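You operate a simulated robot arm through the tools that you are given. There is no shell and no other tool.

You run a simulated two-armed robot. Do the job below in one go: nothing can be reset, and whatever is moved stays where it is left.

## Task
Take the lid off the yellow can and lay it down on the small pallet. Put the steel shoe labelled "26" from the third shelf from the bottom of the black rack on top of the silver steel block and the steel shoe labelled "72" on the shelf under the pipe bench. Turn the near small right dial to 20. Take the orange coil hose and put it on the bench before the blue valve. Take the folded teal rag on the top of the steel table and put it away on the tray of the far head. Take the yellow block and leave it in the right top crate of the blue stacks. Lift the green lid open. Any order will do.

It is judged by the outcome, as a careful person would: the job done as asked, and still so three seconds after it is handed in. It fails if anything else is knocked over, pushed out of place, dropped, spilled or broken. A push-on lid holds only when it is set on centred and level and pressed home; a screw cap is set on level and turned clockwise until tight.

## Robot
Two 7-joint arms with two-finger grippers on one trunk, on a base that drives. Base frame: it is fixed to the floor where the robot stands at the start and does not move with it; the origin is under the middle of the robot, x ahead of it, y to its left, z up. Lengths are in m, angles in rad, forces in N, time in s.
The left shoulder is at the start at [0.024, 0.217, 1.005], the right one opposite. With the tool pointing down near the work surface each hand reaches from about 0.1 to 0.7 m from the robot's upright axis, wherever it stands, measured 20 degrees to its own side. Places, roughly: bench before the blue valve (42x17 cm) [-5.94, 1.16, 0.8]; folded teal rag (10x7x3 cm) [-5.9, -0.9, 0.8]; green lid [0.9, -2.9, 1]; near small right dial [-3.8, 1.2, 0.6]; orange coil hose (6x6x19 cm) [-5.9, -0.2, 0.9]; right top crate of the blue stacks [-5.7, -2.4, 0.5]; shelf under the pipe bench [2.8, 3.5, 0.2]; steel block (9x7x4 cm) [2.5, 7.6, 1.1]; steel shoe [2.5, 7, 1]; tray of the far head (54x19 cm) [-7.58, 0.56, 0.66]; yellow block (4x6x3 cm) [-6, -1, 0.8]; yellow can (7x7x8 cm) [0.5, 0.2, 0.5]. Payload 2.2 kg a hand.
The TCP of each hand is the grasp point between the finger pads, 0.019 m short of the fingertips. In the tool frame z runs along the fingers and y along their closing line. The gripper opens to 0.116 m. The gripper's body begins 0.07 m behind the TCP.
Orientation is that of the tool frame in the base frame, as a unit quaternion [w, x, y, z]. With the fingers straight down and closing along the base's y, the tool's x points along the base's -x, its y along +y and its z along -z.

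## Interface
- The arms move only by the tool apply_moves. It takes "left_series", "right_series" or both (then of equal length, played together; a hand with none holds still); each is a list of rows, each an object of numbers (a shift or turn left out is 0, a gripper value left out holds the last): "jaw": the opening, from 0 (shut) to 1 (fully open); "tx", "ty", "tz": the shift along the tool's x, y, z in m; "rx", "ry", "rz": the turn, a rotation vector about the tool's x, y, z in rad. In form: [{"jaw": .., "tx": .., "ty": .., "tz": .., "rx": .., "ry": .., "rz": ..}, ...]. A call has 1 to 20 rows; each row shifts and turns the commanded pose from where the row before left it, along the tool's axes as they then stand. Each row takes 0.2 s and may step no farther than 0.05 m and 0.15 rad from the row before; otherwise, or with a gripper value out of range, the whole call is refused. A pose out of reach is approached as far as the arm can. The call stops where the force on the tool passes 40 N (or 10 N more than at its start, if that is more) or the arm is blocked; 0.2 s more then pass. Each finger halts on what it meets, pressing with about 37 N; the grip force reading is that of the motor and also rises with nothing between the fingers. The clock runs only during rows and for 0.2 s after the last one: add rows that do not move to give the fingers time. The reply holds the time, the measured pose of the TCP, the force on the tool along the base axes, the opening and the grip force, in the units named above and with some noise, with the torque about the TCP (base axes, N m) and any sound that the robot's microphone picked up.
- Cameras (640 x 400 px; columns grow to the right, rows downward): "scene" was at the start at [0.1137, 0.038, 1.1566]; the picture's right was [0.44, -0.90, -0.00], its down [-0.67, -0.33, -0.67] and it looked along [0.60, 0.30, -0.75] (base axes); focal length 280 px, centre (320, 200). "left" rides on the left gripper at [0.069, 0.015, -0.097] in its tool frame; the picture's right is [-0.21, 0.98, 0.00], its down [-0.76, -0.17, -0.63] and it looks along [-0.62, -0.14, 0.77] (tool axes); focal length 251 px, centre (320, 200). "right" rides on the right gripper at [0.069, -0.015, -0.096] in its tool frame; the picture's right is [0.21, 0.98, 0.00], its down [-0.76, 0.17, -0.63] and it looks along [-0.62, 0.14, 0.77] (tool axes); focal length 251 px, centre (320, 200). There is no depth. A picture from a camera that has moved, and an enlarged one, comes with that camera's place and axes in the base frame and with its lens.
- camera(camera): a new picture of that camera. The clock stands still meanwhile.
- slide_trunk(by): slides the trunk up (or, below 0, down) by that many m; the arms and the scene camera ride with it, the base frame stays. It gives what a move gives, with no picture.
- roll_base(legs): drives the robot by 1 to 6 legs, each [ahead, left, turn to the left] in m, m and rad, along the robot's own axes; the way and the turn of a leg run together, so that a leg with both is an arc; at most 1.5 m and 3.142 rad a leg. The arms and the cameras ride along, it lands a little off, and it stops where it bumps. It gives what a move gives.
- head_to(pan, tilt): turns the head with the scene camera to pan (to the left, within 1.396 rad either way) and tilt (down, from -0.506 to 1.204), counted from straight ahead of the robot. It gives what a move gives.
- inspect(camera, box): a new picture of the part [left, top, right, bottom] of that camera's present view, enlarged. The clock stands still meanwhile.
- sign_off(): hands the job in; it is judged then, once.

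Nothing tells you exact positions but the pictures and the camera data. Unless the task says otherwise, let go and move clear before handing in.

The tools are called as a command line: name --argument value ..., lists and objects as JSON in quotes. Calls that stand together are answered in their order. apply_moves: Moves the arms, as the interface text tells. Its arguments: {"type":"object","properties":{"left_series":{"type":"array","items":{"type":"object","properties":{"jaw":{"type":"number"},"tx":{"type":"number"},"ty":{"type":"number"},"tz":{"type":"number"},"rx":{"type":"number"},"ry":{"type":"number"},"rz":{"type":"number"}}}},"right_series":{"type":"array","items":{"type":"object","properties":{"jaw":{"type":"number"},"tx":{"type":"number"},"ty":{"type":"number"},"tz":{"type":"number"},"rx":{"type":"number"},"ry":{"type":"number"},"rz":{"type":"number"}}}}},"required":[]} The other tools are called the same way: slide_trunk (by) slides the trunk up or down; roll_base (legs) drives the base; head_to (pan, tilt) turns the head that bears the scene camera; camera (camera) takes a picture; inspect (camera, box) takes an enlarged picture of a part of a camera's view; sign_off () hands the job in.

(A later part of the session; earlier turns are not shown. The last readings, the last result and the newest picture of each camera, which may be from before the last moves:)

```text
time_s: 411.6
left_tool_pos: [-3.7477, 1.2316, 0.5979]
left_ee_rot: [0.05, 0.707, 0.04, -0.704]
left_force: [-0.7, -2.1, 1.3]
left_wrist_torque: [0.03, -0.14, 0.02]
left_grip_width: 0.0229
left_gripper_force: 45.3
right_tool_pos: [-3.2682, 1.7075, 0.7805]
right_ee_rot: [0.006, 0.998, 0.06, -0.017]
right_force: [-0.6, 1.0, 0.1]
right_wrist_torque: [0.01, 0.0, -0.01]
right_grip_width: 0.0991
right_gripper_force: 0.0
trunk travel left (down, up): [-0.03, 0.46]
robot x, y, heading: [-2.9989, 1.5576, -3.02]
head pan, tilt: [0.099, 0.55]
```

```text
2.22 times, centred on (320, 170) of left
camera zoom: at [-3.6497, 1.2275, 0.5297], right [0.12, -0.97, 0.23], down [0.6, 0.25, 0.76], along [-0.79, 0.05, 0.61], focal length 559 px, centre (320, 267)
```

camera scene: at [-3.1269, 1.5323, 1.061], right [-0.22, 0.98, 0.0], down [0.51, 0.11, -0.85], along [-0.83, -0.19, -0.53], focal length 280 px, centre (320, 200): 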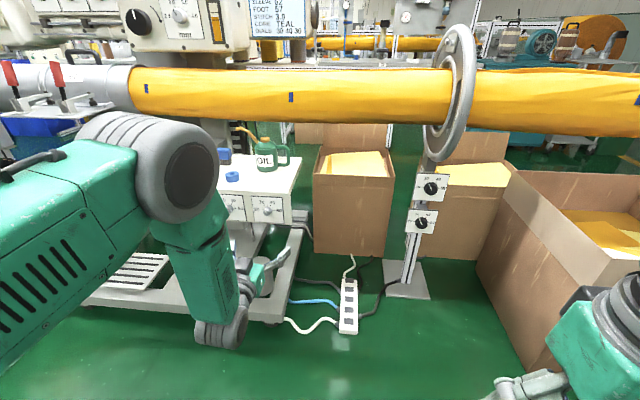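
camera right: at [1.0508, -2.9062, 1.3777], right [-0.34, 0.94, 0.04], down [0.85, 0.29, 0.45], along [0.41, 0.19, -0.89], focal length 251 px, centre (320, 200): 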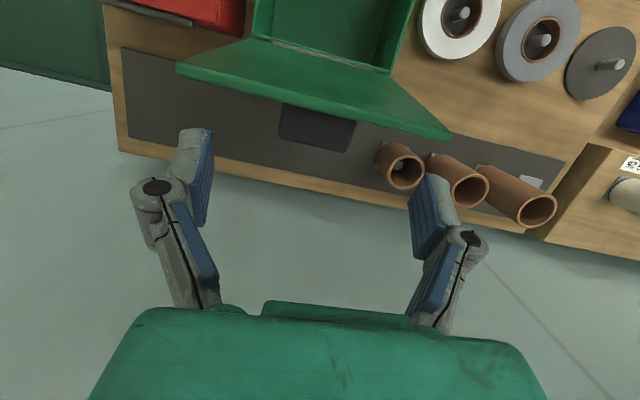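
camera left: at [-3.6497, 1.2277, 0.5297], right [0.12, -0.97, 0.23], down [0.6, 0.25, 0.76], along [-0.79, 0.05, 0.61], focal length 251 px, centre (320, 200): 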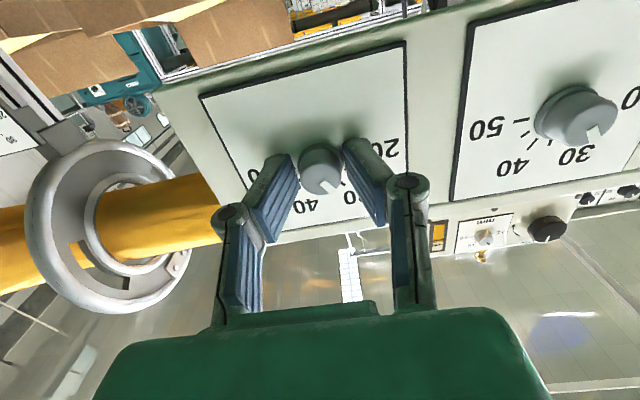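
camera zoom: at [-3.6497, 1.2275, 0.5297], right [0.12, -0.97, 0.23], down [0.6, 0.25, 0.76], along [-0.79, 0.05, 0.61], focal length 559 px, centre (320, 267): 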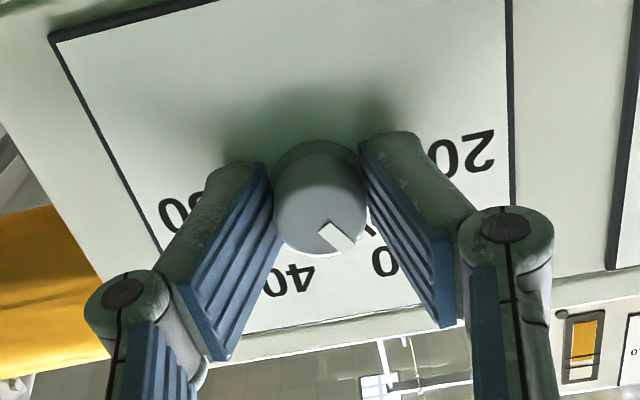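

The knob is gripped with little side load. I'll start turning counter-clockwise and check that it follows.

apply_moves --left_series '[{"rz": -0.1047}, {"rz": -0.1047}, {"rz": -0.1047}, {}]'

inspect --camera "left" --box '[200, 80, 440, 260]'

inspect --camera "scene" --box '[200, 140, 340, 245]'

```text
time_s: 412.6
left_tool_pos: [-3.7469, 1.2325, 0.5978]
left_ee_rot: [0.062, -0.692, -0.15, 0.703]
left_force: [-4.3, -2.9, 2.1]
left_wrist_torque: [0.12, -0.77, -0.32]
left_grip_width: 0.0227
left_gripper_force: 45.0
right_tool_pos: [-3.2706, 1.7066, 0.7794]
right_ee_rot: [0.006, 0.998, 0.059, -0.018]
right_force: [0.3, 0.2, 0.7]
right_wrist_torque: [0.0, -0.03, -0.03]
right_grip_width: 0.0988
right_gripper_force: 0.1
trunk travel left (down, up): [-0.03, 0.46]
robot x, y, heading: [-2.9992, 1.5546, -3.022]
head pan, tilt: [0.099, 0.55]
```

```text
2.22 times, centred on (320, 170) of left
camera zoom: at [-3.6525, 1.2494, 0.528], right [0.12, -0.99, -0.08], down [0.63, 0.01, 0.77], along [-0.76, -0.15, 0.63], focal length 559 px, centre (320, 267)
```

zoom: 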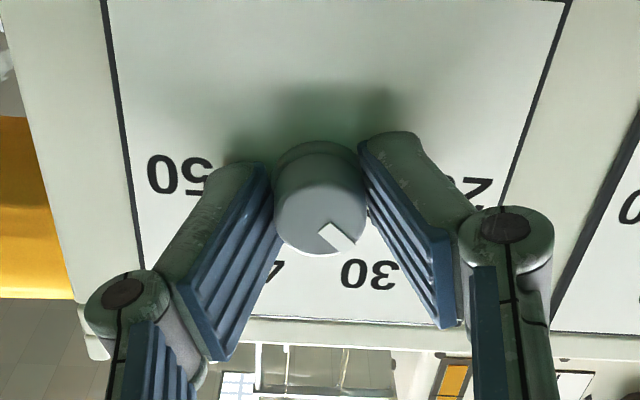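

```text
3.81 times, centred on (270, 192) of scene
camera zoom: at [-3.1276, 1.5314, 1.0609], right [-0.22, 0.98, 0.0], down [0.51, 0.11, -0.85], along [-0.83, -0.18, -0.53], focal length 1065 px, centre (510, 229)
```

zoom: 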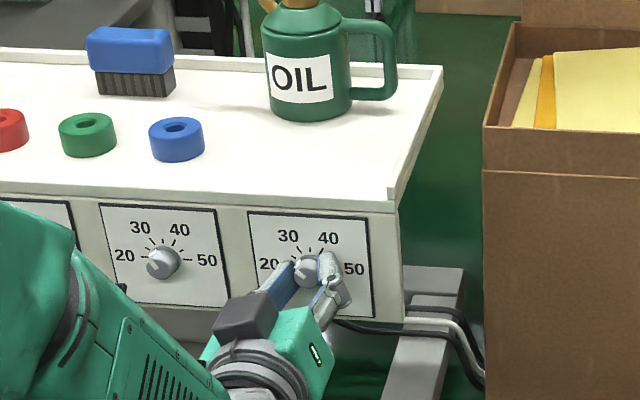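

It follows. I continue the turn to the full 60°.

apply_moves --left_series '[{"rz": -0.1047}, {"rz": -0.1047}, {"rz": -0.1047}, {"rz": -0.1047}, {"rz": -0.1047}, {}]'

apply_moves --left_series '[{"rz": -0.1047}, {"rz": -0.1047}, {}]'

inspect --camera "left" --box '[200, 80, 440, 260]'

inspect --camera "scene" --box '[200, 140, 340, 245]'

```text
time_s: 414.0
left_tool_pos: [-3.7478, 1.2308, 0.5972]
left_ee_rot: [0.243, -0.63, -0.323, 0.663]
left_force: [-7.7, -2.8, 0.9]
left_wrist_torque: [0.08, -0.32, -0.37]
left_grip_width: 0.0227
left_gripper_force: 45.2
right_tool_pos: [-3.2707, 1.707, 0.7805]
right_ee_rot: [0.005, 0.998, 0.06, -0.019]
right_force: [0.4, 0.5, 0.2]
right_wrist_torque: [0.0, 0.0, 0.02]
right_grip_width: 0.0988
right_gripper_force: 0.1
trunk travel left (down, up): [-0.03, 0.46]
robot x, y, heading: [-2.9969, 1.5544, -3.023]
head pan, tilt: [0.099, 0.55]
```

```text
time_s: 414.8
left_tool_pos: [-3.7475, 1.232, 0.5982]
left_ee_rot: [0.311, -0.591, -0.388, 0.635]
left_force: [-6.9, -4.1, 2.4]
left_wrist_torque: [0.02, -0.15, -0.33]
left_grip_width: 0.023
left_gripper_force: 44.9
right_tool_pos: [-3.27, 1.7064, 0.7813]
right_ee_rot: [0.005, 0.998, 0.06, -0.018]
right_force: [0.1, 0.0, -0.3]
right_wrist_torque: [-0.01, 0.01, 0.05]
right_grip_width: 0.0982
right_gripper_force: 0.1
trunk travel left (down, up): [-0.03, 0.46]
robot x, y, heading: [-2.9998, 1.5547, -3.022]
head pan, tilt: [0.099, 0.55]
```

```text
2.22 times, centred on (320, 170) of left
camera zoom: at [-3.6581, 1.2946, 0.5501], right [0.09, -0.68, -0.73], down [0.7, -0.48, 0.53], along [-0.71, -0.55, 0.43], focal length 559 px, centre (320, 267)
```

zoom: 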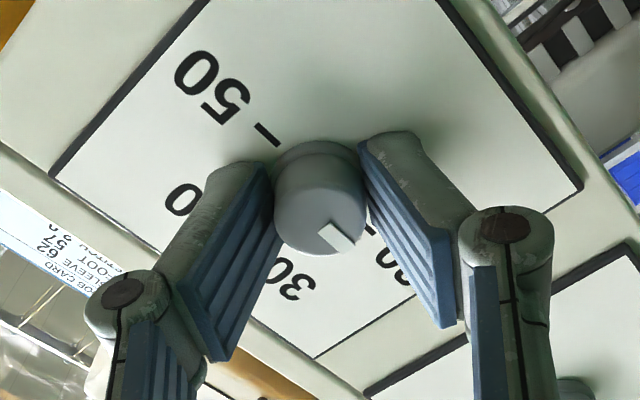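

```text
3.81 times, centred on (270, 192) of scene
camera zoom: at [-3.1275, 1.5309, 1.0609], right [-0.22, 0.98, 0.0], down [0.51, 0.11, -0.85], along [-0.83, -0.18, -0.53], focal length 1065 px, centre (510, 229)
```

zoom: 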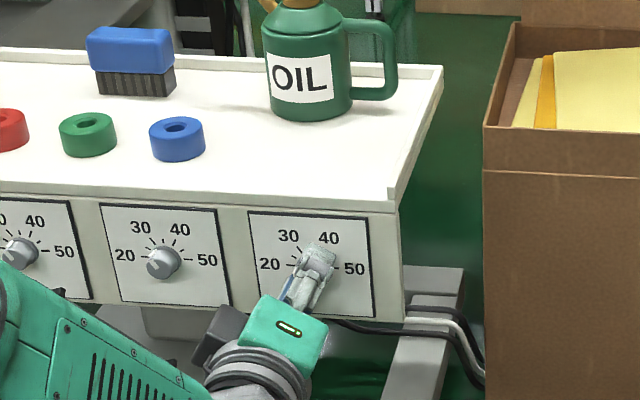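

The hand turned 60.3°. I'll open the fingers, back straight off, and read the dial.

apply_moves --left_series '[{"jaw": 0.3}, {"jaw": 0.45}, {}, {"tz": -0.02}, {"tz": -0.03}, {"tz": -0.03}, {}]'

camera --camera "left"

inspect --camera "scene" --box '[230, 180, 310, 240]'

```text
time_s: 416.4
left_tool_pos: [-3.6668, 1.2426, 0.5985]
left_ee_rot: [0.31, -0.593, -0.388, 0.634]
left_force: [-0.1, 0.0, 0.8]
left_wrist_torque: [-0.05, 0.0, -0.01]
left_grip_width: 0.0524
left_gripper_force: 0.0
right_tool_pos: [-3.2692, 1.7063, 0.7803]
right_ee_rot: [0.005, 0.998, 0.059, -0.019]
right_force: [0.5, 0.8, 0.3]
right_wrist_torque: [0.0, 0.03, 0.02]
right_grip_width: 0.0988
right_gripper_force: 0.1
trunk travel left (down, up): [-0.03, 0.46]
robot x, y, heading: [-2.9976, 1.5554, -3.024]
head pan, tilt: [0.099, 0.55]
```

```text
taken
camera left: at [-3.5779, 1.305, 0.5504], right [0.09, -0.68, -0.73], down [0.7, -0.48, 0.53], along [-0.71, -0.55, 0.43], focal length 251 px, centre (320, 200)
```

left: 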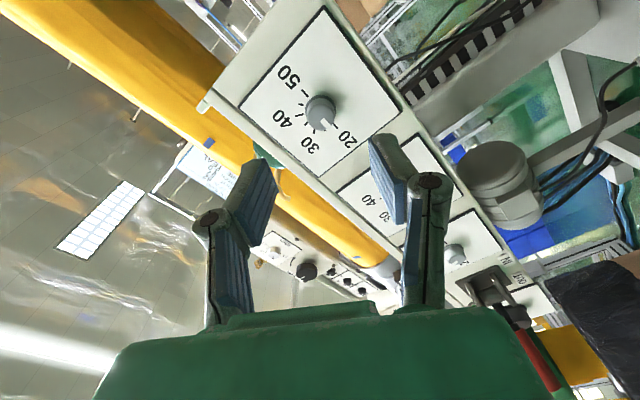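

```text
6.67 times, centred on (270, 210) of scene
camera zoom: at [-3.1271, 1.5315, 1.061], right [-0.22, 0.98, 0.0], down [0.51, 0.11, -0.85], along [-0.83, -0.18, -0.53], focal length 1863 px, centre (653, 133)
```

zoom: 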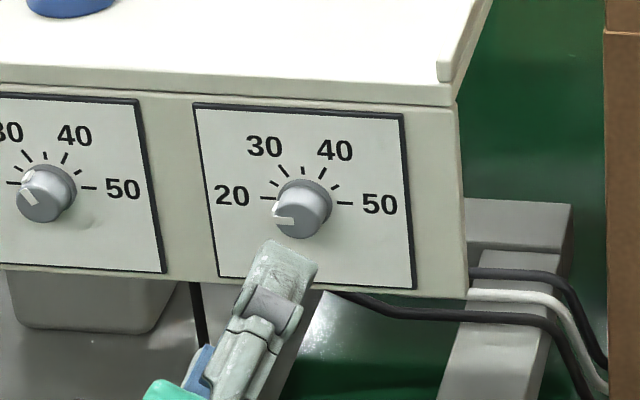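

inspect --camera "left" --box '[260, 50, 390, 170]'

inspect --camera "scene" --box '[255, 190, 295, 220]'

```text
3.33 times, centred on (325, 110) of left
camera zoom: at [-3.5779, 1.305, 0.5504], right [0.09, -0.68, -0.73], down [0.7, -0.48, 0.53], along [-0.71, -0.55, 0.43], focal length 838 px, centre (303, 500)
```

zoom: 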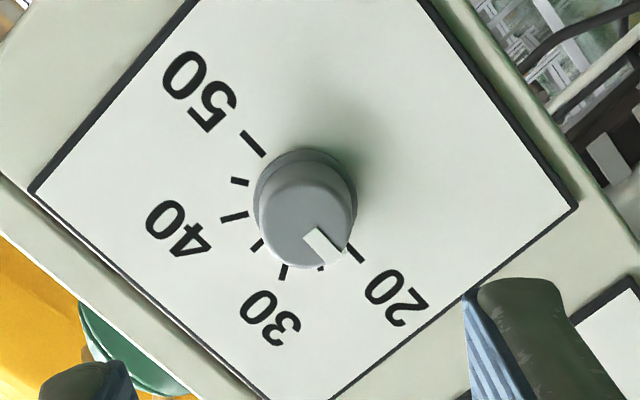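

```text
13.33 times, centred on (275, 205) of scene
camera zoom: at [-3.1271, 1.5315, 1.061], right [-0.22, 0.98, 0.0], down [0.51, 0.11, -0.85], along [-0.83, -0.18, -0.53], focal length 3727 px, centre (920, 133)
```

zoom: 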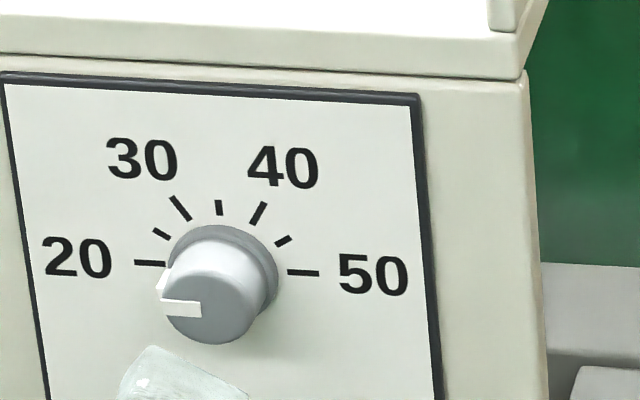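

The dial's pointer lies on the 20 mark. I'll withdraw the hand, turn it upright again, and fold it for travel.

apply_moves --left_series '[{"tz": -0.03}, {"tz": -0.03}, {"tz": -0.02, "rz": 0.1047}, {"rz": 0.1047}, {"rz": 0.1047}, {"rz": 0.1047}, {"rz": 0.1047}, {"rz": 0.1047}, {"rz": 0.1047}, {"rz": 0.1047}, {"rz": 0.1047}, {"rz": 0.1047}, {}]'

apply_moves --left_series '[{"ry": 0.1428}, {"ry": 0.1428}, {"ry": 0.1428}, {"ry": 0.1428}, {"ry": 0.1428}, {"ry": 0.1428}, {"ry": 0.1428}, {"ry": 0.1428}, {"ry": 0.1428}, {"ry": 0.1428}, {"ry": 0.1428}, {"tz": -0.04, "tx": 0.02}, {"tz": -0.04, "tx": 0.02}, {"tz": -0.04, "tx": 0.02}, {"tz": -0.04, "tx": 0.03}, {"tx": 0.04}, {"tx": 0.04}, {}]'

camera --camera "scene"

```text
time_s: 419.2
left_tool_pos: [-3.5885, 1.25, 0.5986]
left_ee_rot: [0.05, 0.707, 0.038, -0.704]
left_force: [0.4, 0.9, 0.4]
left_wrist_torque: [0.0, -0.03, -0.01]
left_grip_width: 0.0522
left_gripper_force: 0.1
right_tool_pos: [-3.2684, 1.7071, 0.7801]
right_ee_rot: [0.005, 0.998, 0.06, -0.019]
right_force: [-0.3, -0.2, -0.2]
right_wrist_torque: [-0.01, 0.02, -0.01]
right_grip_width: 0.0986
right_gripper_force: 0.0
trunk travel left (down, up): [-0.03, 0.46]
robot x, y, heading: [-3.0012, 1.5564, -3.019]
head pan, tilt: [0.099, 0.55]
```

```text
time_s: 423.0
left_tool_pos: [-3.4199, 1.2749, 0.7585]
left_ee_rot: [0.008, 0.998, 0.062, 0.002]
left_force: [-0.1, 0.2, -0.7]
left_wrist_torque: [0.03, -0.02, -0.02]
left_grip_width: 0.052
left_gripper_force: 0.3
right_tool_pos: [-3.2691, 1.7082, 0.7806]
right_ee_rot: [0.005, 0.998, 0.059, -0.018]
right_force: [-0.5, -0.2, 0.1]
right_wrist_torque: [0.03, 0.02, -0.02]
right_grip_width: 0.0985
right_gripper_force: 0.0
trunk travel left (down, up): [-0.03, 0.46]
robot x, y, heading: [-2.9974, 1.5536, -3.022]
head pan, tilt: [0.099, 0.55]
```

```text
taken
camera scene: at [-3.1266, 1.5321, 1.061], right [-0.22, 0.98, 0.0], down [0.51, 0.11, -0.85], along [-0.83, -0.18, -0.53], focal length 280 px, centre (320, 200)
```

scene: 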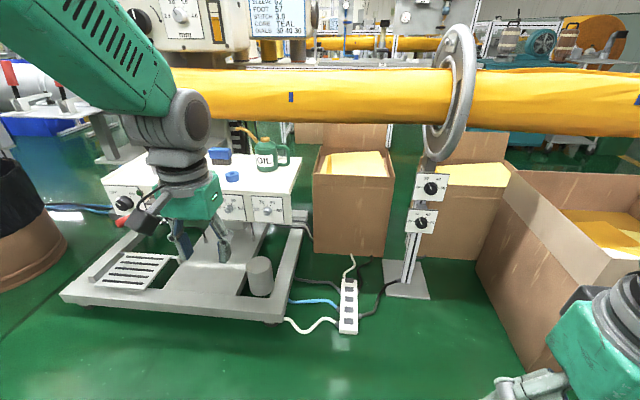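

Now I'll raise the trunk, back off, and look around for the way to the far side.

roll_base --legs '[[-0.5, 0, 0]]'

slide_trunk --by 0.12

head_to --pan 0.7 --tilt 0.2

camera --camera "scene"

head_to --pan 0.0 --tilt 0.15

camera --camera "scene"

head_to --pan -0.7 --tilt 0.2

camera --camera "scene"

```text
time_s: 425.9
left_tool_pos: [-2.9272, 1.3339, 0.7591]
left_ee_rot: [0.008, 0.998, 0.061, 0.002]
left_force: [0.7, -0.7, 0.4]
left_wrist_torque: [0.03, 0.03, 0.01]
left_grip_width: 0.0521
left_gripper_force: 0.0
right_tool_pos: [-2.7739, 1.7656, 0.7803]
right_ee_rot: [0.005, 0.998, 0.059, -0.019]
right_force: [0.6, 0.2, 0.1]
right_wrist_torque: [-0.02, 0.02, 0.02]
right_grip_width: 0.0988
right_gripper_force: 0.1
trunk travel left (down, up): [-0.03, 0.46]
robot x, y, heading: [-2.4997, 1.612, -3.021]
head pan, tilt: [0.099, 0.55]
```

```text
time_s: 427.4
left_tool_pos: [-2.9254, 1.3338, 0.8796]
left_ee_rot: [0.007, 0.998, 0.061, 0.001]
left_force: [-0.2, 0.4, 0.4]
left_wrist_torque: [0.02, 0.02, -0.02]
left_grip_width: 0.0521
left_gripper_force: 0.0
right_tool_pos: [-2.7753, 1.7661, 0.9005]
right_ee_rot: [0.007, 0.998, 0.057, -0.019]
right_force: [0.4, 0.3, 0.4]
right_wrist_torque: [0.01, -0.02, 0.03]
right_grip_width: 0.0989
right_gripper_force: 0.1
trunk travel left (down, up): [-0.15, 0.34]
robot x, y, heading: [-2.5046, 1.6162, -3.023]
head pan, tilt: [0.099, 0.55]
```

```text
time_s: 428.4
left_tool_pos: [-2.9256, 1.333, 0.879]
left_ee_rot: [0.008, 0.998, 0.061, 0.001]
left_force: [0.3, -0.2, 0.5]
left_wrist_torque: [0.02, -0.03, 0.03]
left_grip_width: 0.0522
left_gripper_force: 0.2
right_tool_pos: [-2.7749, 1.7657, 0.9006]
right_ee_rot: [0.006, 0.998, 0.058, -0.019]
right_force: [-0.5, 0.7, -0.1]
right_wrist_torque: [0.0, 0.03, 0.0]
right_grip_width: 0.0985
right_gripper_force: 0.1
trunk travel left (down, up): [-0.15, 0.34]
robot x, y, heading: [-2.5013, 1.6143, -3.028]
head pan, tilt: [0.7, 0.201]
```

```text
taken
camera scene: at [-2.6091, 1.5423, 1.2134], right [-0.73, 0.69, 0.0], down [0.14, 0.15, -0.98], along [-0.67, -0.71, -0.2], focal length 280 px, centre (320, 200)
```

scene: 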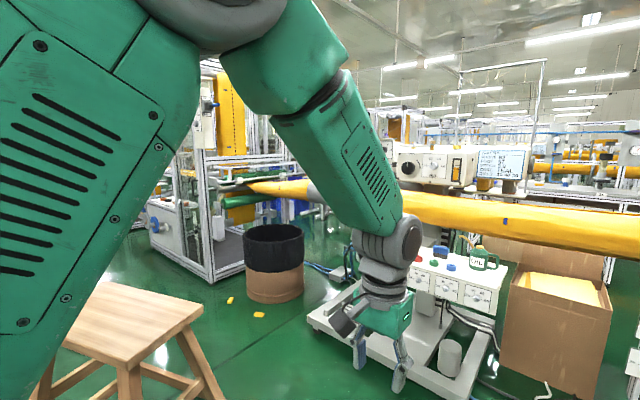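

```text
time_s: 429.5
left_tool_pos: [-2.9254, 1.3336, 0.8791]
left_ee_rot: [0.008, 0.998, 0.061, 0.002]
left_force: [-0.1, 0.0, 0.0]
left_wrist_torque: [0.02, -0.02, -0.01]
left_grip_width: 0.0522
left_gripper_force: 0.0
right_tool_pos: [-2.7749, 1.7669, 0.9014]
right_ee_rot: [0.006, 0.998, 0.057, -0.02]
right_force: [-0.1, 0.3, 0.2]
right_wrist_torque: [-0.01, -0.03, 0.01]
right_grip_width: 0.0988
right_gripper_force: 0.0
trunk travel left (down, up): [-0.15, 0.34]
robot x, y, heading: [-2.5072, 1.6154, -3.024]
head pan, tilt: [0.0, 0.15]
```

```text
taken
camera scene: at [-2.6373, 1.5993, 1.218], right [-0.12, 0.99, 0.0], down [0.15, 0.02, -0.99], along [-0.98, -0.12, -0.15], focal length 280 px, centre (320, 200)
```

scene: 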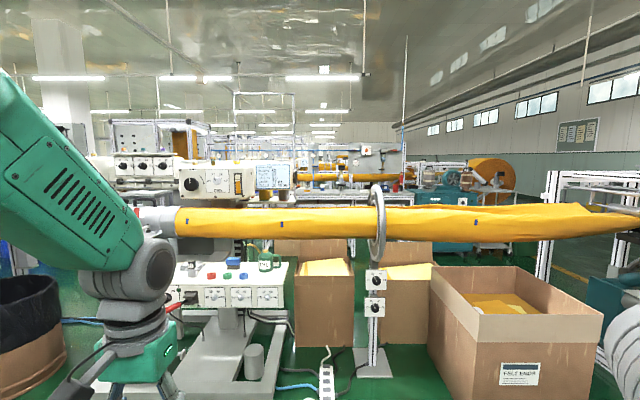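

```text
time_s: 430.5
left_tool_pos: [-2.9248, 1.3357, 0.8805]
left_ee_rot: [0.008, 0.998, 0.06, 0.001]
left_force: [0.2, 0.1, -0.8]
left_wrist_torque: [0.04, 0.02, 0.03]
left_grip_width: 0.0525
left_gripper_force: 0.2
right_tool_pos: [-2.7748, 1.7664, 0.9014]
right_ee_rot: [0.006, 0.998, 0.058, -0.019]
right_force: [0.3, -0.4, -0.7]
right_wrist_torque: [-0.02, 0.01, -0.04]
right_grip_width: 0.0984
right_gripper_force: 0.0
trunk travel left (down, up): [-0.15, 0.34]
robot x, y, heading: [-2.5029, 1.6158, -3.025]
head pan, tilt: [-0.7, 0.201]
```

```text
taken
camera scene: at [-2.623, 1.6615, 1.2134], right [0.55, 0.84, 0.0], down [0.17, -0.11, -0.98], along [-0.82, 0.54, -0.2], focal length 280 px, centre (320, 200)
```

scene: 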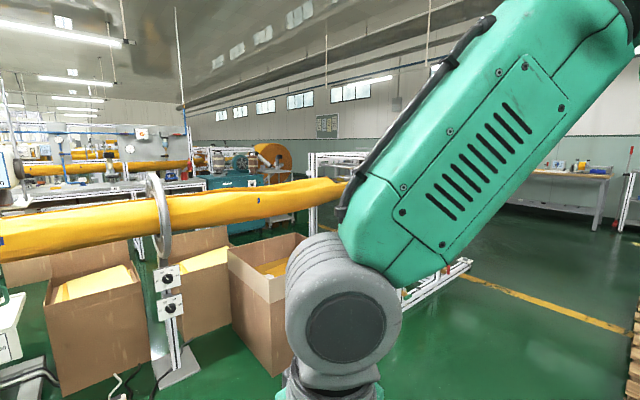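

I need an overview to find a path west. I'll raise the trunk fully and take views from higher up.

slide_trunk --by 0.34

head_to --pan 0.0 --tilt 0.2

camera --camera "scene"

inspect --camera "scene" --box '[120, 100, 480, 230]'

head_to --pan 0.9 --tilt 0.25

camera --camera "scene"

head_to --pan -0.6 --tilt 0.25

camera --camera "scene"

```text
time_s: 433.9
left_tool_pos: [-2.9269, 1.3343, 1.2193]
left_ee_rot: [0.008, 0.998, 0.061, 0.001]
left_force: [-0.5, -0.7, -0.2]
left_wrist_torque: [-0.02, 0.02, -0.03]
left_grip_width: 0.0522
left_gripper_force: 0.2
right_tool_pos: [-2.7755, 1.7663, 1.2404]
right_ee_rot: [0.007, 0.998, 0.058, -0.019]
right_force: [0.7, -0.2, 0.4]
right_wrist_torque: [-0.05, -0.01, 0.04]
right_grip_width: 0.0985
right_gripper_force: 0.0
trunk travel left (down, up): [-0.49, 0.0]
robot x, y, heading: [-2.5031, 1.6138, -3.024]
head pan, tilt: [-0.7, 0.201]
```

```text
time_s: 434.9
left_tool_pos: [-2.9258, 1.3342, 1.2205]
left_ee_rot: [0.008, 0.998, 0.062, 0.0]
left_force: [-0.4, 0.0, 0.1]
left_wrist_torque: [-0.02, 0.01, -0.01]
left_grip_width: 0.0526
left_gripper_force: 0.1
right_tool_pos: [-2.7761, 1.7656, 1.2397]
right_ee_rot: [0.007, 0.998, 0.058, -0.019]
right_force: [-0.2, -0.1, 0.4]
right_wrist_torque: [0.05, -0.02, -0.04]
right_grip_width: 0.0985
right_gripper_force: 0.1
trunk travel left (down, up): [-0.49, 0.0]
robot x, y, heading: [-2.504, 1.6162, -3.027]
head pan, tilt: [0.0, 0.201]
```

```text
taken
camera scene: at [-2.6387, 1.5995, 1.5533], right [-0.12, 0.99, 0.0], down [0.2, 0.02, -0.98], along [-0.97, -0.11, -0.2], focal length 280 px, centre (320, 200)
```

scene: 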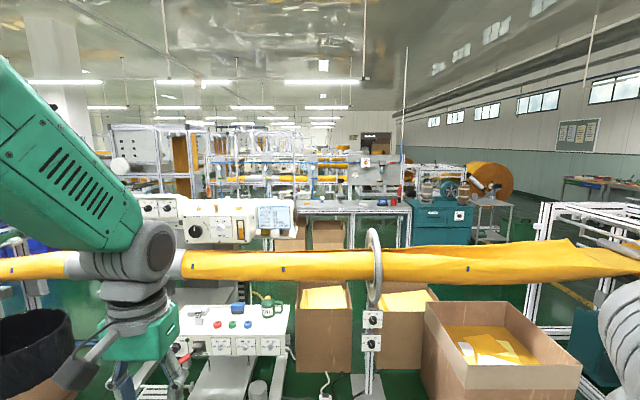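

```text
1.78 times, centred on (300, 165) of scene
camera zoom: at [-2.6387, 1.5995, 1.5533], right [-0.12, 0.99, 0.0], down [0.2, 0.02, -0.98], along [-0.97, -0.11, -0.2], focal length 497 px, centre (356, 262)
```

zoom: 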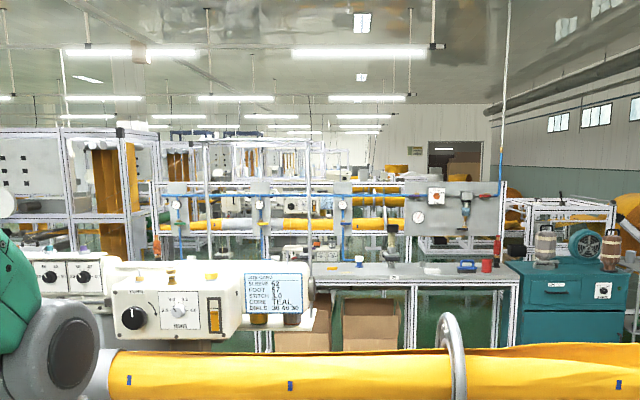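

```text
time_s: 436.1
left_tool_pos: [-2.9262, 1.3332, 1.2192]
left_ee_rot: [0.008, 0.998, 0.06, 0.001]
left_force: [-0.3, 0.0, 0.3]
left_wrist_torque: [0.01, 0.01, -0.04]
left_grip_width: 0.0526
left_gripper_force: 0.1
right_tool_pos: [-2.7755, 1.765, 1.2412]
right_ee_rot: [0.007, 0.998, 0.058, -0.019]
right_force: [-0.2, 0.5, 0.2]
right_wrist_torque: [-0.02, -0.01, -0.04]
right_grip_width: 0.0985
right_gripper_force: 0.0
trunk travel left (down, up): [-0.49, 0.0]
robot x, y, heading: [-2.5036, 1.6139, -3.028]
head pan, tilt: [0.901, 0.25]
```

```text
taken
camera scene: at [-2.5953, 1.5308, 1.5489], right [-0.85, 0.53, 0.0], down [0.13, 0.21, -0.97], along [-0.51, -0.82, -0.25], focal length 280 px, centre (320, 200)
```

scene: 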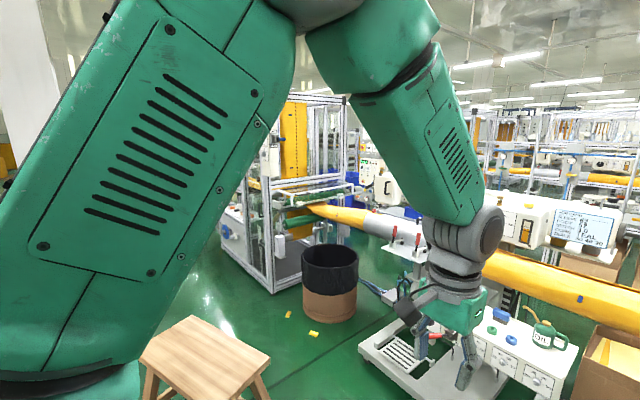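

```text
time_s: 437.7
left_tool_pos: [-2.9267, 1.3353, 1.2189]
left_ee_rot: [0.008, 0.998, 0.061, 0.001]
left_force: [-0.1, 0.4, -0.1]
left_wrist_torque: [0.01, 0.01, 0.01]
left_grip_width: 0.0525
left_gripper_force: 0.1
right_tool_pos: [-2.7769, 1.7654, 1.2404]
right_ee_rot: [0.007, 0.998, 0.058, -0.019]
right_force: [0.9, -0.3, -0.4]
right_wrist_torque: [0.0, 0.02, -0.02]
right_grip_width: 0.0985
right_gripper_force: 0.0
trunk travel left (down, up): [-0.49, 0.0]
robot x, y, heading: [-2.5043, 1.6159, -3.026]
head pan, tilt: [-0.6, 0.25]
```

```text
taken
camera scene: at [-2.6289, 1.6537, 1.5488], right [0.46, 0.89, 0.0], down [0.22, -0.11, -0.97], along [-0.86, 0.45, -0.25], focal length 280 px, centre (320, 200)
```

scene: 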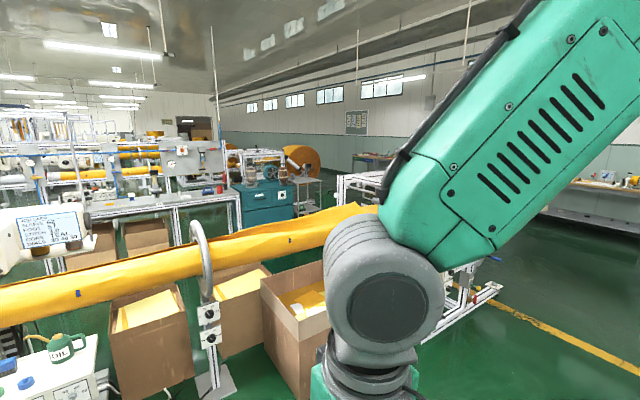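

Behind the first line stands the steel table with the blue pipe and valves; the way there leads round the north side. I'll lower the trunk, drive back out, north past the drum, then west along the lane.

slide_trunk --by -0.34

apply_moves --left_series '[{"tx": 0.03}, {"tx": 0.03}, {"tz": -0.01}, {}]'

roll_base --legs '[[0, 0, -2.767], [1.3, 0, 0], [0.45, 0, 0], [0, 0, 1.12], [1.4, 0, 0], [1.4, 0, 0]]'

head_to --pan 0.9 --tilt 0.3

camera --camera "scene"

```text
time_s: 441.1
left_tool_pos: [-2.9259, 1.3336, 0.8808]
left_ee_rot: [0.007, 0.998, 0.062, 0.0]
left_force: [-0.7, 0.9, -0.5]
left_wrist_torque: [-0.03, 0.02, -0.02]
left_grip_width: 0.0522
left_gripper_force: 0.1
right_tool_pos: [-2.7768, 1.7674, 0.8999]
right_ee_rot: [0.006, 0.998, 0.058, -0.019]
right_force: [-0.6, 0.6, 0.0]
right_wrist_torque: [0.02, 0.01, 0.02]
right_grip_width: 0.0987
right_gripper_force: 0.1
trunk travel left (down, up): [-0.15, 0.34]
robot x, y, heading: [-2.5032, 1.614, -3.022]
head pan, tilt: [-0.6, 0.25]
```

```text
time_s: 442.1
left_tool_pos: [-2.8665, 1.3411, 0.8897]
left_ee_rot: [0.008, 0.998, 0.061, 0.0]
left_force: [-0.7, 0.1, -0.8]
left_wrist_torque: [-0.01, -0.01, 0.02]
left_grip_width: 0.0521
left_gripper_force: 0.1
right_tool_pos: [-2.773, 1.7662, 0.9008]
right_ee_rot: [0.007, 0.998, 0.057, -0.019]
right_force: [-1.0, 0.9, -0.9]
right_wrist_torque: [-0.01, -0.01, -0.01]
right_grip_width: 0.0986
right_gripper_force: 0.0
trunk travel left (down, up): [-0.15, 0.34]
robot x, y, heading: [-2.503, 1.6121, -3.025]
head pan, tilt: [-0.6, 0.25]
```

```text
time_s: 473.3
left_tool_pos: [-1.3437, 5.6172, 0.8886]
left_ee_rot: [0.006, 0.724, -0.689, -0.004]
left_force: [0.1, 0.2, 0.3]
left_wrist_torque: [0.03, -0.01, 0.02]
left_grip_width: 0.0526
left_gripper_force: 0.0
right_tool_pos: [-0.9264, 5.4964, 0.9004]
right_ee_rot: [-0.01, 0.722, -0.691, -0.017]
right_force: [0.9, 1.0, 0.3]
right_wrist_torque: [0.04, 0.02, -0.01]
right_grip_width: 0.0986
right_gripper_force: 0.0
trunk travel left (down, up): [-0.15, 0.34]
robot x, y, heading: [-1.0944, 5.2387, 1.609]
head pan, tilt: [-0.6, 0.25]
```

```text
time_s: 474.9
left_tool_pos: [-1.3427, 5.6163, 0.8902]
left_ee_rot: [0.005, 0.725, -0.689, -0.005]
left_force: [0.2, -0.2, 0.4]
left_wrist_torque: [0.0, -0.01, -0.01]
left_grip_width: 0.0521
left_gripper_force: 0.1
right_tool_pos: [-0.926, 5.4951, 0.9011]
right_ee_rot: [-0.009, 0.722, -0.691, -0.018]
right_force: [-0.5, 0.1, 0.3]
right_wrist_torque: [0.03, 0.0, -0.01]
right_grip_width: 0.0986
right_gripper_force: 0.0
trunk travel left (down, up): [-0.15, 0.34]
robot x, y, heading: [-1.0976, 5.2365, 1.615]
head pan, tilt: [0.901, 0.3]
```

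```text
taken
camera scene: at [-1.1754, 5.333, 1.2042], right [0.59, 0.81, 0.0], down [0.24, -0.18, -0.95], along [-0.77, 0.56, -0.3], focal length 280 px, centre (320, 200)
```

scene: 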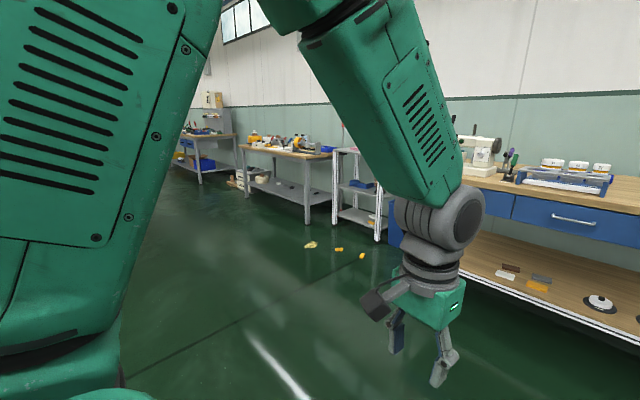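

roll_base --legs '[[0, 0, 1.5]]'

head_to --pan 0.0 --tilt 0.3

camera --camera "scene"

```text
time_s: 479.0
left_tool_pos: [-1.4933, 5.0154, 0.8905]
left_ee_rot: [0.007, 1.0, -0.005, 0.001]
left_force: [-0.2, 0.4, 0.0]
left_wrist_torque: [0.0, 0.01, 0.02]
left_grip_width: 0.0523
left_gripper_force: 0.1
right_tool_pos: [-1.3465, 5.4228, 0.9018]
right_ee_rot: [0.005, 1.0, -0.009, -0.019]
right_force: [-1.1, 0.2, 0.6]
right_wrist_torque: [-0.01, 0.0, -0.03]
right_grip_width: 0.0985
right_gripper_force: 0.1
trunk travel left (down, up): [-0.15, 0.34]
robot x, y, heading: [-1.0955, 5.2365, 3.123]
head pan, tilt: [0.901, 0.3]
```

```text
time_s: 480.2
left_tool_pos: [-1.4901, 5.0154, 0.8903]
left_ee_rot: [0.008, 1.0, -0.006, 0.0]
left_force: [0.1, -0.1, -0.9]
left_wrist_torque: [0.01, 0.01, 0.03]
left_grip_width: 0.0523
left_gripper_force: 0.0
right_tool_pos: [-1.346, 5.4223, 0.9007]
right_ee_rot: [0.007, 1.0, -0.01, -0.02]
right_force: [-0.1, 0.4, -0.3]
right_wrist_torque: [0.0, 0.01, 0.06]
right_grip_width: 0.0983
right_gripper_force: 0.0
trunk travel left (down, up): [-0.15, 0.34]
robot x, y, heading: [-1.1014, 5.2386, 3.124]
head pan, tilt: [0.0, 0.3]
```

```text
taken
camera scene: at [-1.2328, 5.2396, 1.2041], right [0.02, 1.0, 0.0], down [0.3, -0.01, -0.95], along [-0.95, 0.01, -0.3], focal length 280 px, centre (320, 200)
```

scene: 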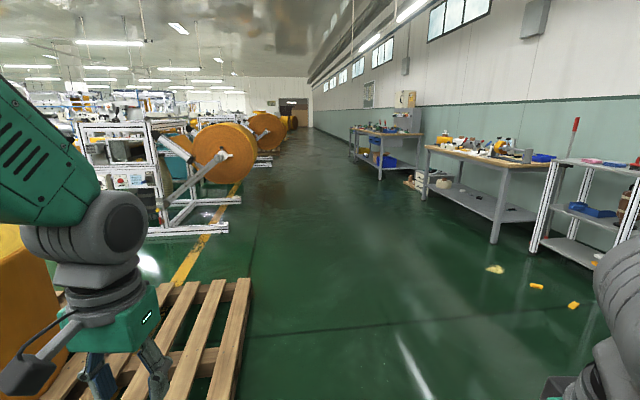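

The lane west is clear. I'll shift right of the drum's pallet and drive west about 3 m, then look south.

roll_base --legs '[[0, -0.4, 0.12], [1.5, 0, 0], [1.5, 0, 0], [0.9, 0, 0]]'

head_to --pan 0.7 --tilt 0.25

camera --camera "scene"

head_to --pan 1.3 --tilt 0.25

camera --camera "scene"

```text
time_s: 501.2
left_tool_pos: [-5.3784, 4.9472, 0.8912]
left_ee_rot: [0.008, 0.998, 0.055, -0.001]
left_force: [0.1, 0.4, 0.7]
left_wrist_torque: [0.0, 0.01, -0.03]
left_grip_width: 0.0521
left_gripper_force: 0.1
right_tool_pos: [-5.282, 5.369, 0.9006]
right_ee_rot: [0.007, 0.999, 0.05, -0.019]
right_force: [-0.4, 0.6, 0.1]
right_wrist_torque: [-0.02, -0.07, 0.0]
right_grip_width: 0.0985
right_gripper_force: 0.1
trunk travel left (down, up): [-0.15, 0.34]
robot x, y, heading: [-5.0152, 5.2159, -3.038]
head pan, tilt: [0.0, 0.3]
```

```text
time_s: 502.2
left_tool_pos: [-5.376, 4.9474, 0.8909]
left_ee_rot: [0.008, 0.999, 0.054, -0.001]
left_force: [0.6, 0.5, -0.5]
left_wrist_torque: [0.01, 0.03, -0.04]
left_grip_width: 0.0521
left_gripper_force: 0.1
right_tool_pos: [-5.2827, 5.3679, 0.9016]
right_ee_rot: [0.008, 0.999, 0.05, -0.019]
right_force: [0.2, 0.1, 0.4]
right_wrist_torque: [0.03, -0.01, 0.0]
right_grip_width: 0.0982
right_gripper_force: 0.1
trunk travel left (down, up): [-0.15, 0.34]
robot x, y, heading: [-5.0108, 5.217, -3.039]
head pan, tilt: [0.7, 0.25]
```

```text
taken
camera scene: at [-5.1197, 5.1446, 1.2089], right [-0.72, 0.69, 0.0], down [0.17, 0.18, -0.97], along [-0.67, -0.7, -0.25], focal length 280 px, centre (320, 200)
```

scene: 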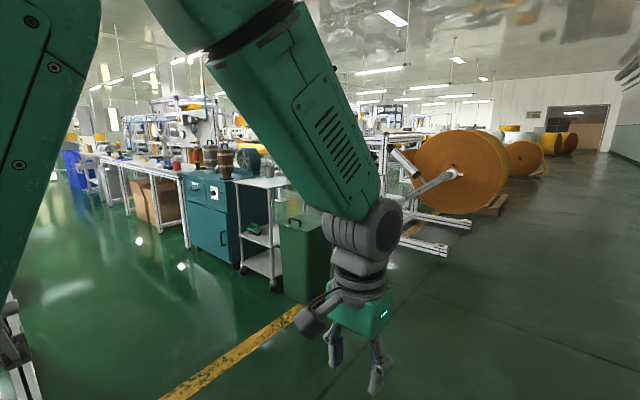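

```text
time_s: 503.2
left_tool_pos: [-5.376, 4.9479, 0.8917]
left_ee_rot: [0.008, 0.999, 0.054, -0.001]
left_force: [0.3, 0.1, -0.5]
left_wrist_torque: [-0.01, 0.0, -0.03]
left_grip_width: 0.0522
left_gripper_force: 0.0
right_tool_pos: [-5.2825, 5.3692, 0.9013]
right_ee_rot: [0.009, 0.999, 0.05, -0.02]
right_force: [0.2, 0.7, 0.0]
right_wrist_torque: [-0.01, -0.03, -0.03]
right_grip_width: 0.0986
right_gripper_force: 0.0
trunk travel left (down, up): [-0.15, 0.34]
robot x, y, heading: [-5.0107, 5.2167, -3.042]
head pan, tilt: [1.3, 0.25]
```

```text
taken
camera scene: at [-5.0704, 5.1196, 1.209], right [-0.99, 0.17, 0.0], down [0.04, 0.24, -0.97], along [-0.16, -0.96, -0.25], focal length 280 px, centre (320, 200)
```

scene: 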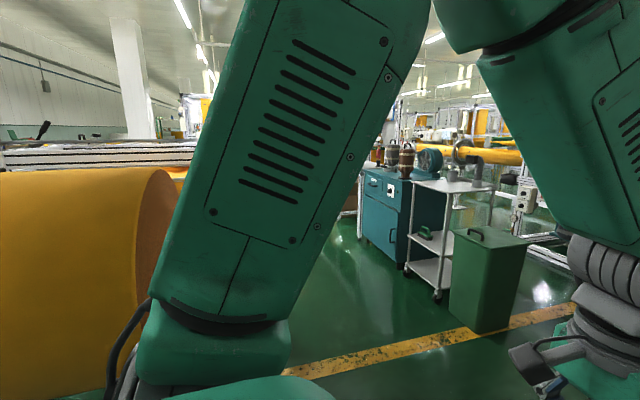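

The corridor south lies between the roll stand (left) and the bin, cart and teal cabinet (right). I'll move to its middle, turn south and look along it.

roll_base --legs '[[0.38, 0, 0], [0, 0, 1.597]]'

head_to --pan 0.0 --tilt 0.3

camera --camera "scene"

inspect --camera "scene" --box '[150, 80, 500, 280]'

```text
time_s: 509.5
left_tool_pos: [-5.114, 4.8188, 0.8906]
left_ee_rot: [0.006, 0.658, 0.753, 0.005]
left_force: [0.7, -0.8, -0.9]
left_wrist_torque: [0.03, 0.01, 0.01]
left_grip_width: 0.0523
left_gripper_force: 0.1
right_tool_pos: [-5.537, 4.9034, 0.9013]
right_ee_rot: [0.02, 0.661, 0.75, -0.007]
right_force: [-0.3, -0.1, -0.4]
right_wrist_torque: [-0.01, 0.0, -0.01]
right_grip_width: 0.0986
right_gripper_force: 0.1
trunk travel left (down, up): [-0.15, 0.34]
robot x, y, heading: [-5.3856, 5.1786, -1.444]
head pan, tilt: [1.3, 0.25]
```

```text
time_s: 511.0
left_tool_pos: [-5.1131, 4.8207, 0.8917]
left_ee_rot: [0.007, 0.658, 0.753, 0.004]
left_force: [-0.5, -0.2, 0.2]
left_wrist_torque: [0.04, 0.0, 0.03]
left_grip_width: 0.0526
left_gripper_force: 0.0
right_tool_pos: [-5.5355, 4.9045, 0.9028]
right_ee_rot: [0.021, 0.662, 0.749, -0.007]
right_force: [0.6, 0.4, 0.9]
right_wrist_torque: [0.01, 0.0, 0.0]
right_grip_width: 0.0985
right_gripper_force: 0.1
trunk travel left (down, up): [-0.15, 0.34]
robot x, y, heading: [-5.3928, 5.1751, -1.442]
head pan, tilt: [0.0, 0.3]
```

```text
taken
camera scene: at [-5.3726, 5.0431, 1.2041], right [-0.99, -0.13, 0.0], down [-0.04, 0.3, -0.95], along [0.12, -0.95, -0.3], focal length 280 px, centre (320, 200)
```

scene: 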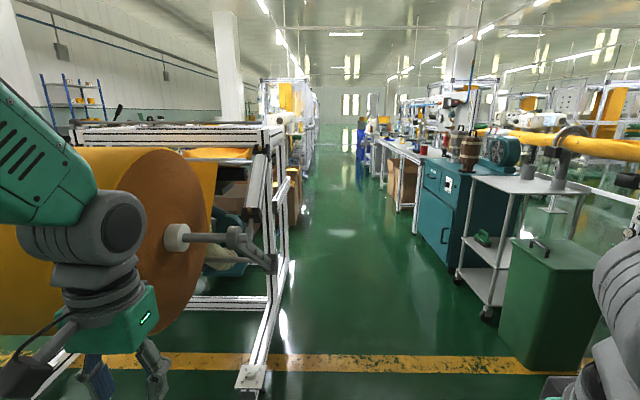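

```text
1.83 times, centred on (325, 180) of scene
camera zoom: at [-5.3726, 5.0431, 1.2041], right [-0.99, -0.13, 0.0], down [-0.04, 0.3, -0.95], along [0.12, -0.95, -0.3], focal length 511 px, centre (311, 237)
```

zoom: 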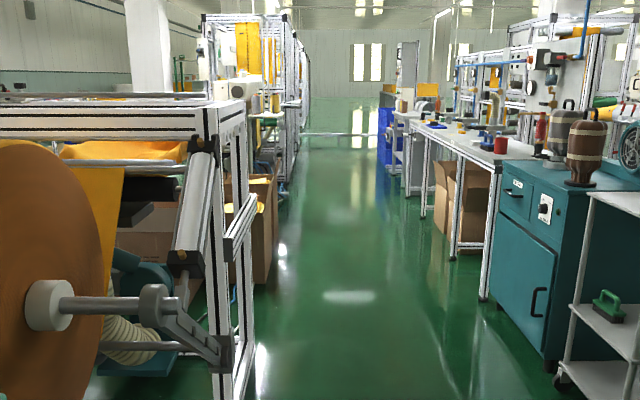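

The corridor leads south past the teal cabinet to the long steel bench. I'll shift a little right and drive down its middle.

roll_base --legs '[[0, -0.17, 0], [0, 0, -0.06], [1.4, 0, 0], [1.2, 0, 0]]'

head_to --pan -0.3 --tilt 0.4

camera --camera "scene"

```text
time_s: 525.2
left_tool_pos: [-5.1437, 2.1783, 0.8918]
left_ee_rot: [0.005, 0.686, 0.728, 0.003]
left_force: [0.4, 0.2, -0.8]
left_wrist_torque: [0.02, 0.05, 0.0]
left_grip_width: 0.0523
left_gripper_force: 0.1
right_tool_pos: [-5.5598, 2.2942, 0.9005]
right_ee_rot: [0.02, 0.689, 0.724, -0.007]
right_force: [0.2, -0.1, 0.0]
right_wrist_torque: [0.02, 0.04, 0.03]
right_grip_width: 0.0986
right_gripper_force: 0.1
trunk travel left (down, up): [-0.15, 0.34]
robot x, y, heading: [-5.3952, 2.5506, -1.515]
head pan, tilt: [0.0, 0.3]
```

```text
time_s: 526.0
left_tool_pos: [-5.1457, 2.1796, 0.8915]
left_ee_rot: [0.006, 0.686, 0.728, 0.003]
left_force: [0.2, -0.6, 0.2]
left_wrist_torque: [0.0, 0.01, 0.0]
left_grip_width: 0.0523
left_gripper_force: 0.0
right_tool_pos: [-5.5602, 2.2948, 0.9013]
right_ee_rot: [0.021, 0.69, 0.724, -0.007]
right_force: [-0.2, 0.3, 0.5]
right_wrist_torque: [0.01, 0.03, 0.02]
right_grip_width: 0.0985
right_gripper_force: 0.1
trunk travel left (down, up): [-0.15, 0.34]
robot x, y, heading: [-5.3919, 2.5535, -1.515]
head pan, tilt: [-0.3, 0.4]
```

```text
taken
camera scene: at [-5.4156, 2.4234, 1.1948], right [-0.97, 0.24, 0.0], down [0.1, 0.38, -0.92], along [-0.22, -0.89, -0.39], focal length 280 px, centre (320, 200)
```

scene: 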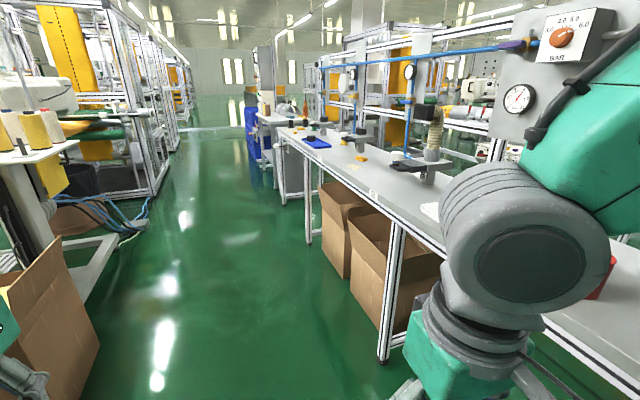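

inspect --camera "scene" --box '[230, 60, 540, 230]'

inspect --camera "scene" --box '[260, 100, 380, 180]'

```text
2.06 times, centred on (385, 145) of scene
camera zoom: at [-5.4156, 2.4234, 1.1948], right [-0.97, 0.24, 0.0], down [0.1, 0.38, -0.92], along [-0.22, -0.89, -0.39], focal length 577 px, centre (186, 314)
```

zoom: 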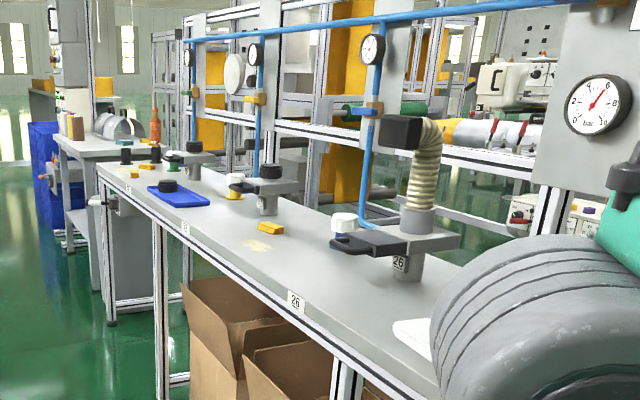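

```text
5.00 times, centred on (320, 140) of scene
camera zoom: at [-5.4156, 2.4234, 1.1948], right [-0.97, 0.24, 0.0], down [0.1, 0.38, -0.92], along [-0.22, -0.89, -0.39], focal length 1398 px, centre (320, 500)
```

zoom: 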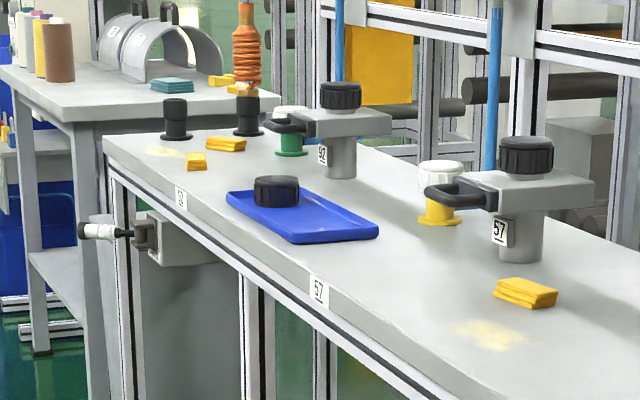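

Now I see the bench with three coloured valve stations (the nearest one blue), the orange coil standing on a black fitting at its far end, and the grey steel table beyond with the teal rag and a yellow block. I'll drive down and face the bench at the coil.

roll_base --legs '[[1.4, 0, 0], [1.2, 0, 0], [0, 0, -1.5]]'

head_to --pan 0.0 --tilt 0.5

camera --camera "scene"

```text
time_s: 542.3
left_tool_pos: [-5.591, -0.3274, 0.8923]
left_ee_rot: [0.007, 0.997, 0.072, -0.002]
left_force: [0.2, -0.8, 0.1]
left_wrist_torque: [0.02, -0.01, -0.01]
left_grip_width: 0.0525
left_gripper_force: 0.1
right_tool_pos: [-5.511, 0.0955, 0.902]
right_ee_rot: [0.009, 0.998, 0.065, -0.019]
right_force: [-0.7, 1.2, 0.1]
right_wrist_torque: [0.0, -0.01, 0.01]
right_grip_width: 0.0986
right_gripper_force: 0.1
trunk travel left (down, up): [-0.15, 0.34]
robot x, y, heading: [-5.2417, -0.0452, -3.004]
head pan, tilt: [-0.3, 0.4]
```

```text
time_s: 543.1
left_tool_pos: [-5.5882, -0.3279, 0.8929]
left_ee_rot: [0.007, 0.997, 0.072, -0.003]
left_force: [-0.5, -0.5, 0.6]
left_wrist_torque: [-0.01, 0.04, 0.01]
left_grip_width: 0.0523
left_gripper_force: 0.0
right_tool_pos: [-5.5112, 0.0964, 0.9017]
right_ee_rot: [0.011, 0.998, 0.065, -0.019]
right_force: [0.2, 0.0, -0.1]
right_wrist_torque: [0.03, -0.01, 0.02]
right_grip_width: 0.0988
right_gripper_force: 0.0
trunk travel left (down, up): [-0.15, 0.34]
robot x, y, heading: [-5.241, -0.0476, -3.007]
head pan, tilt: [0.0, 0.499]
```

```text
taken
camera scene: at [-5.3705, -0.064, 1.1857], right [-0.14, 0.99, 0.0], down [0.48, 0.07, -0.88], along [-0.87, -0.12, -0.48], focal length 280 px, centre (320, 200)
```

scene: 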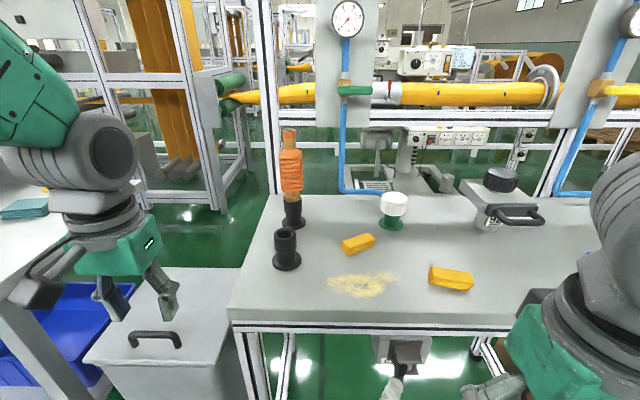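

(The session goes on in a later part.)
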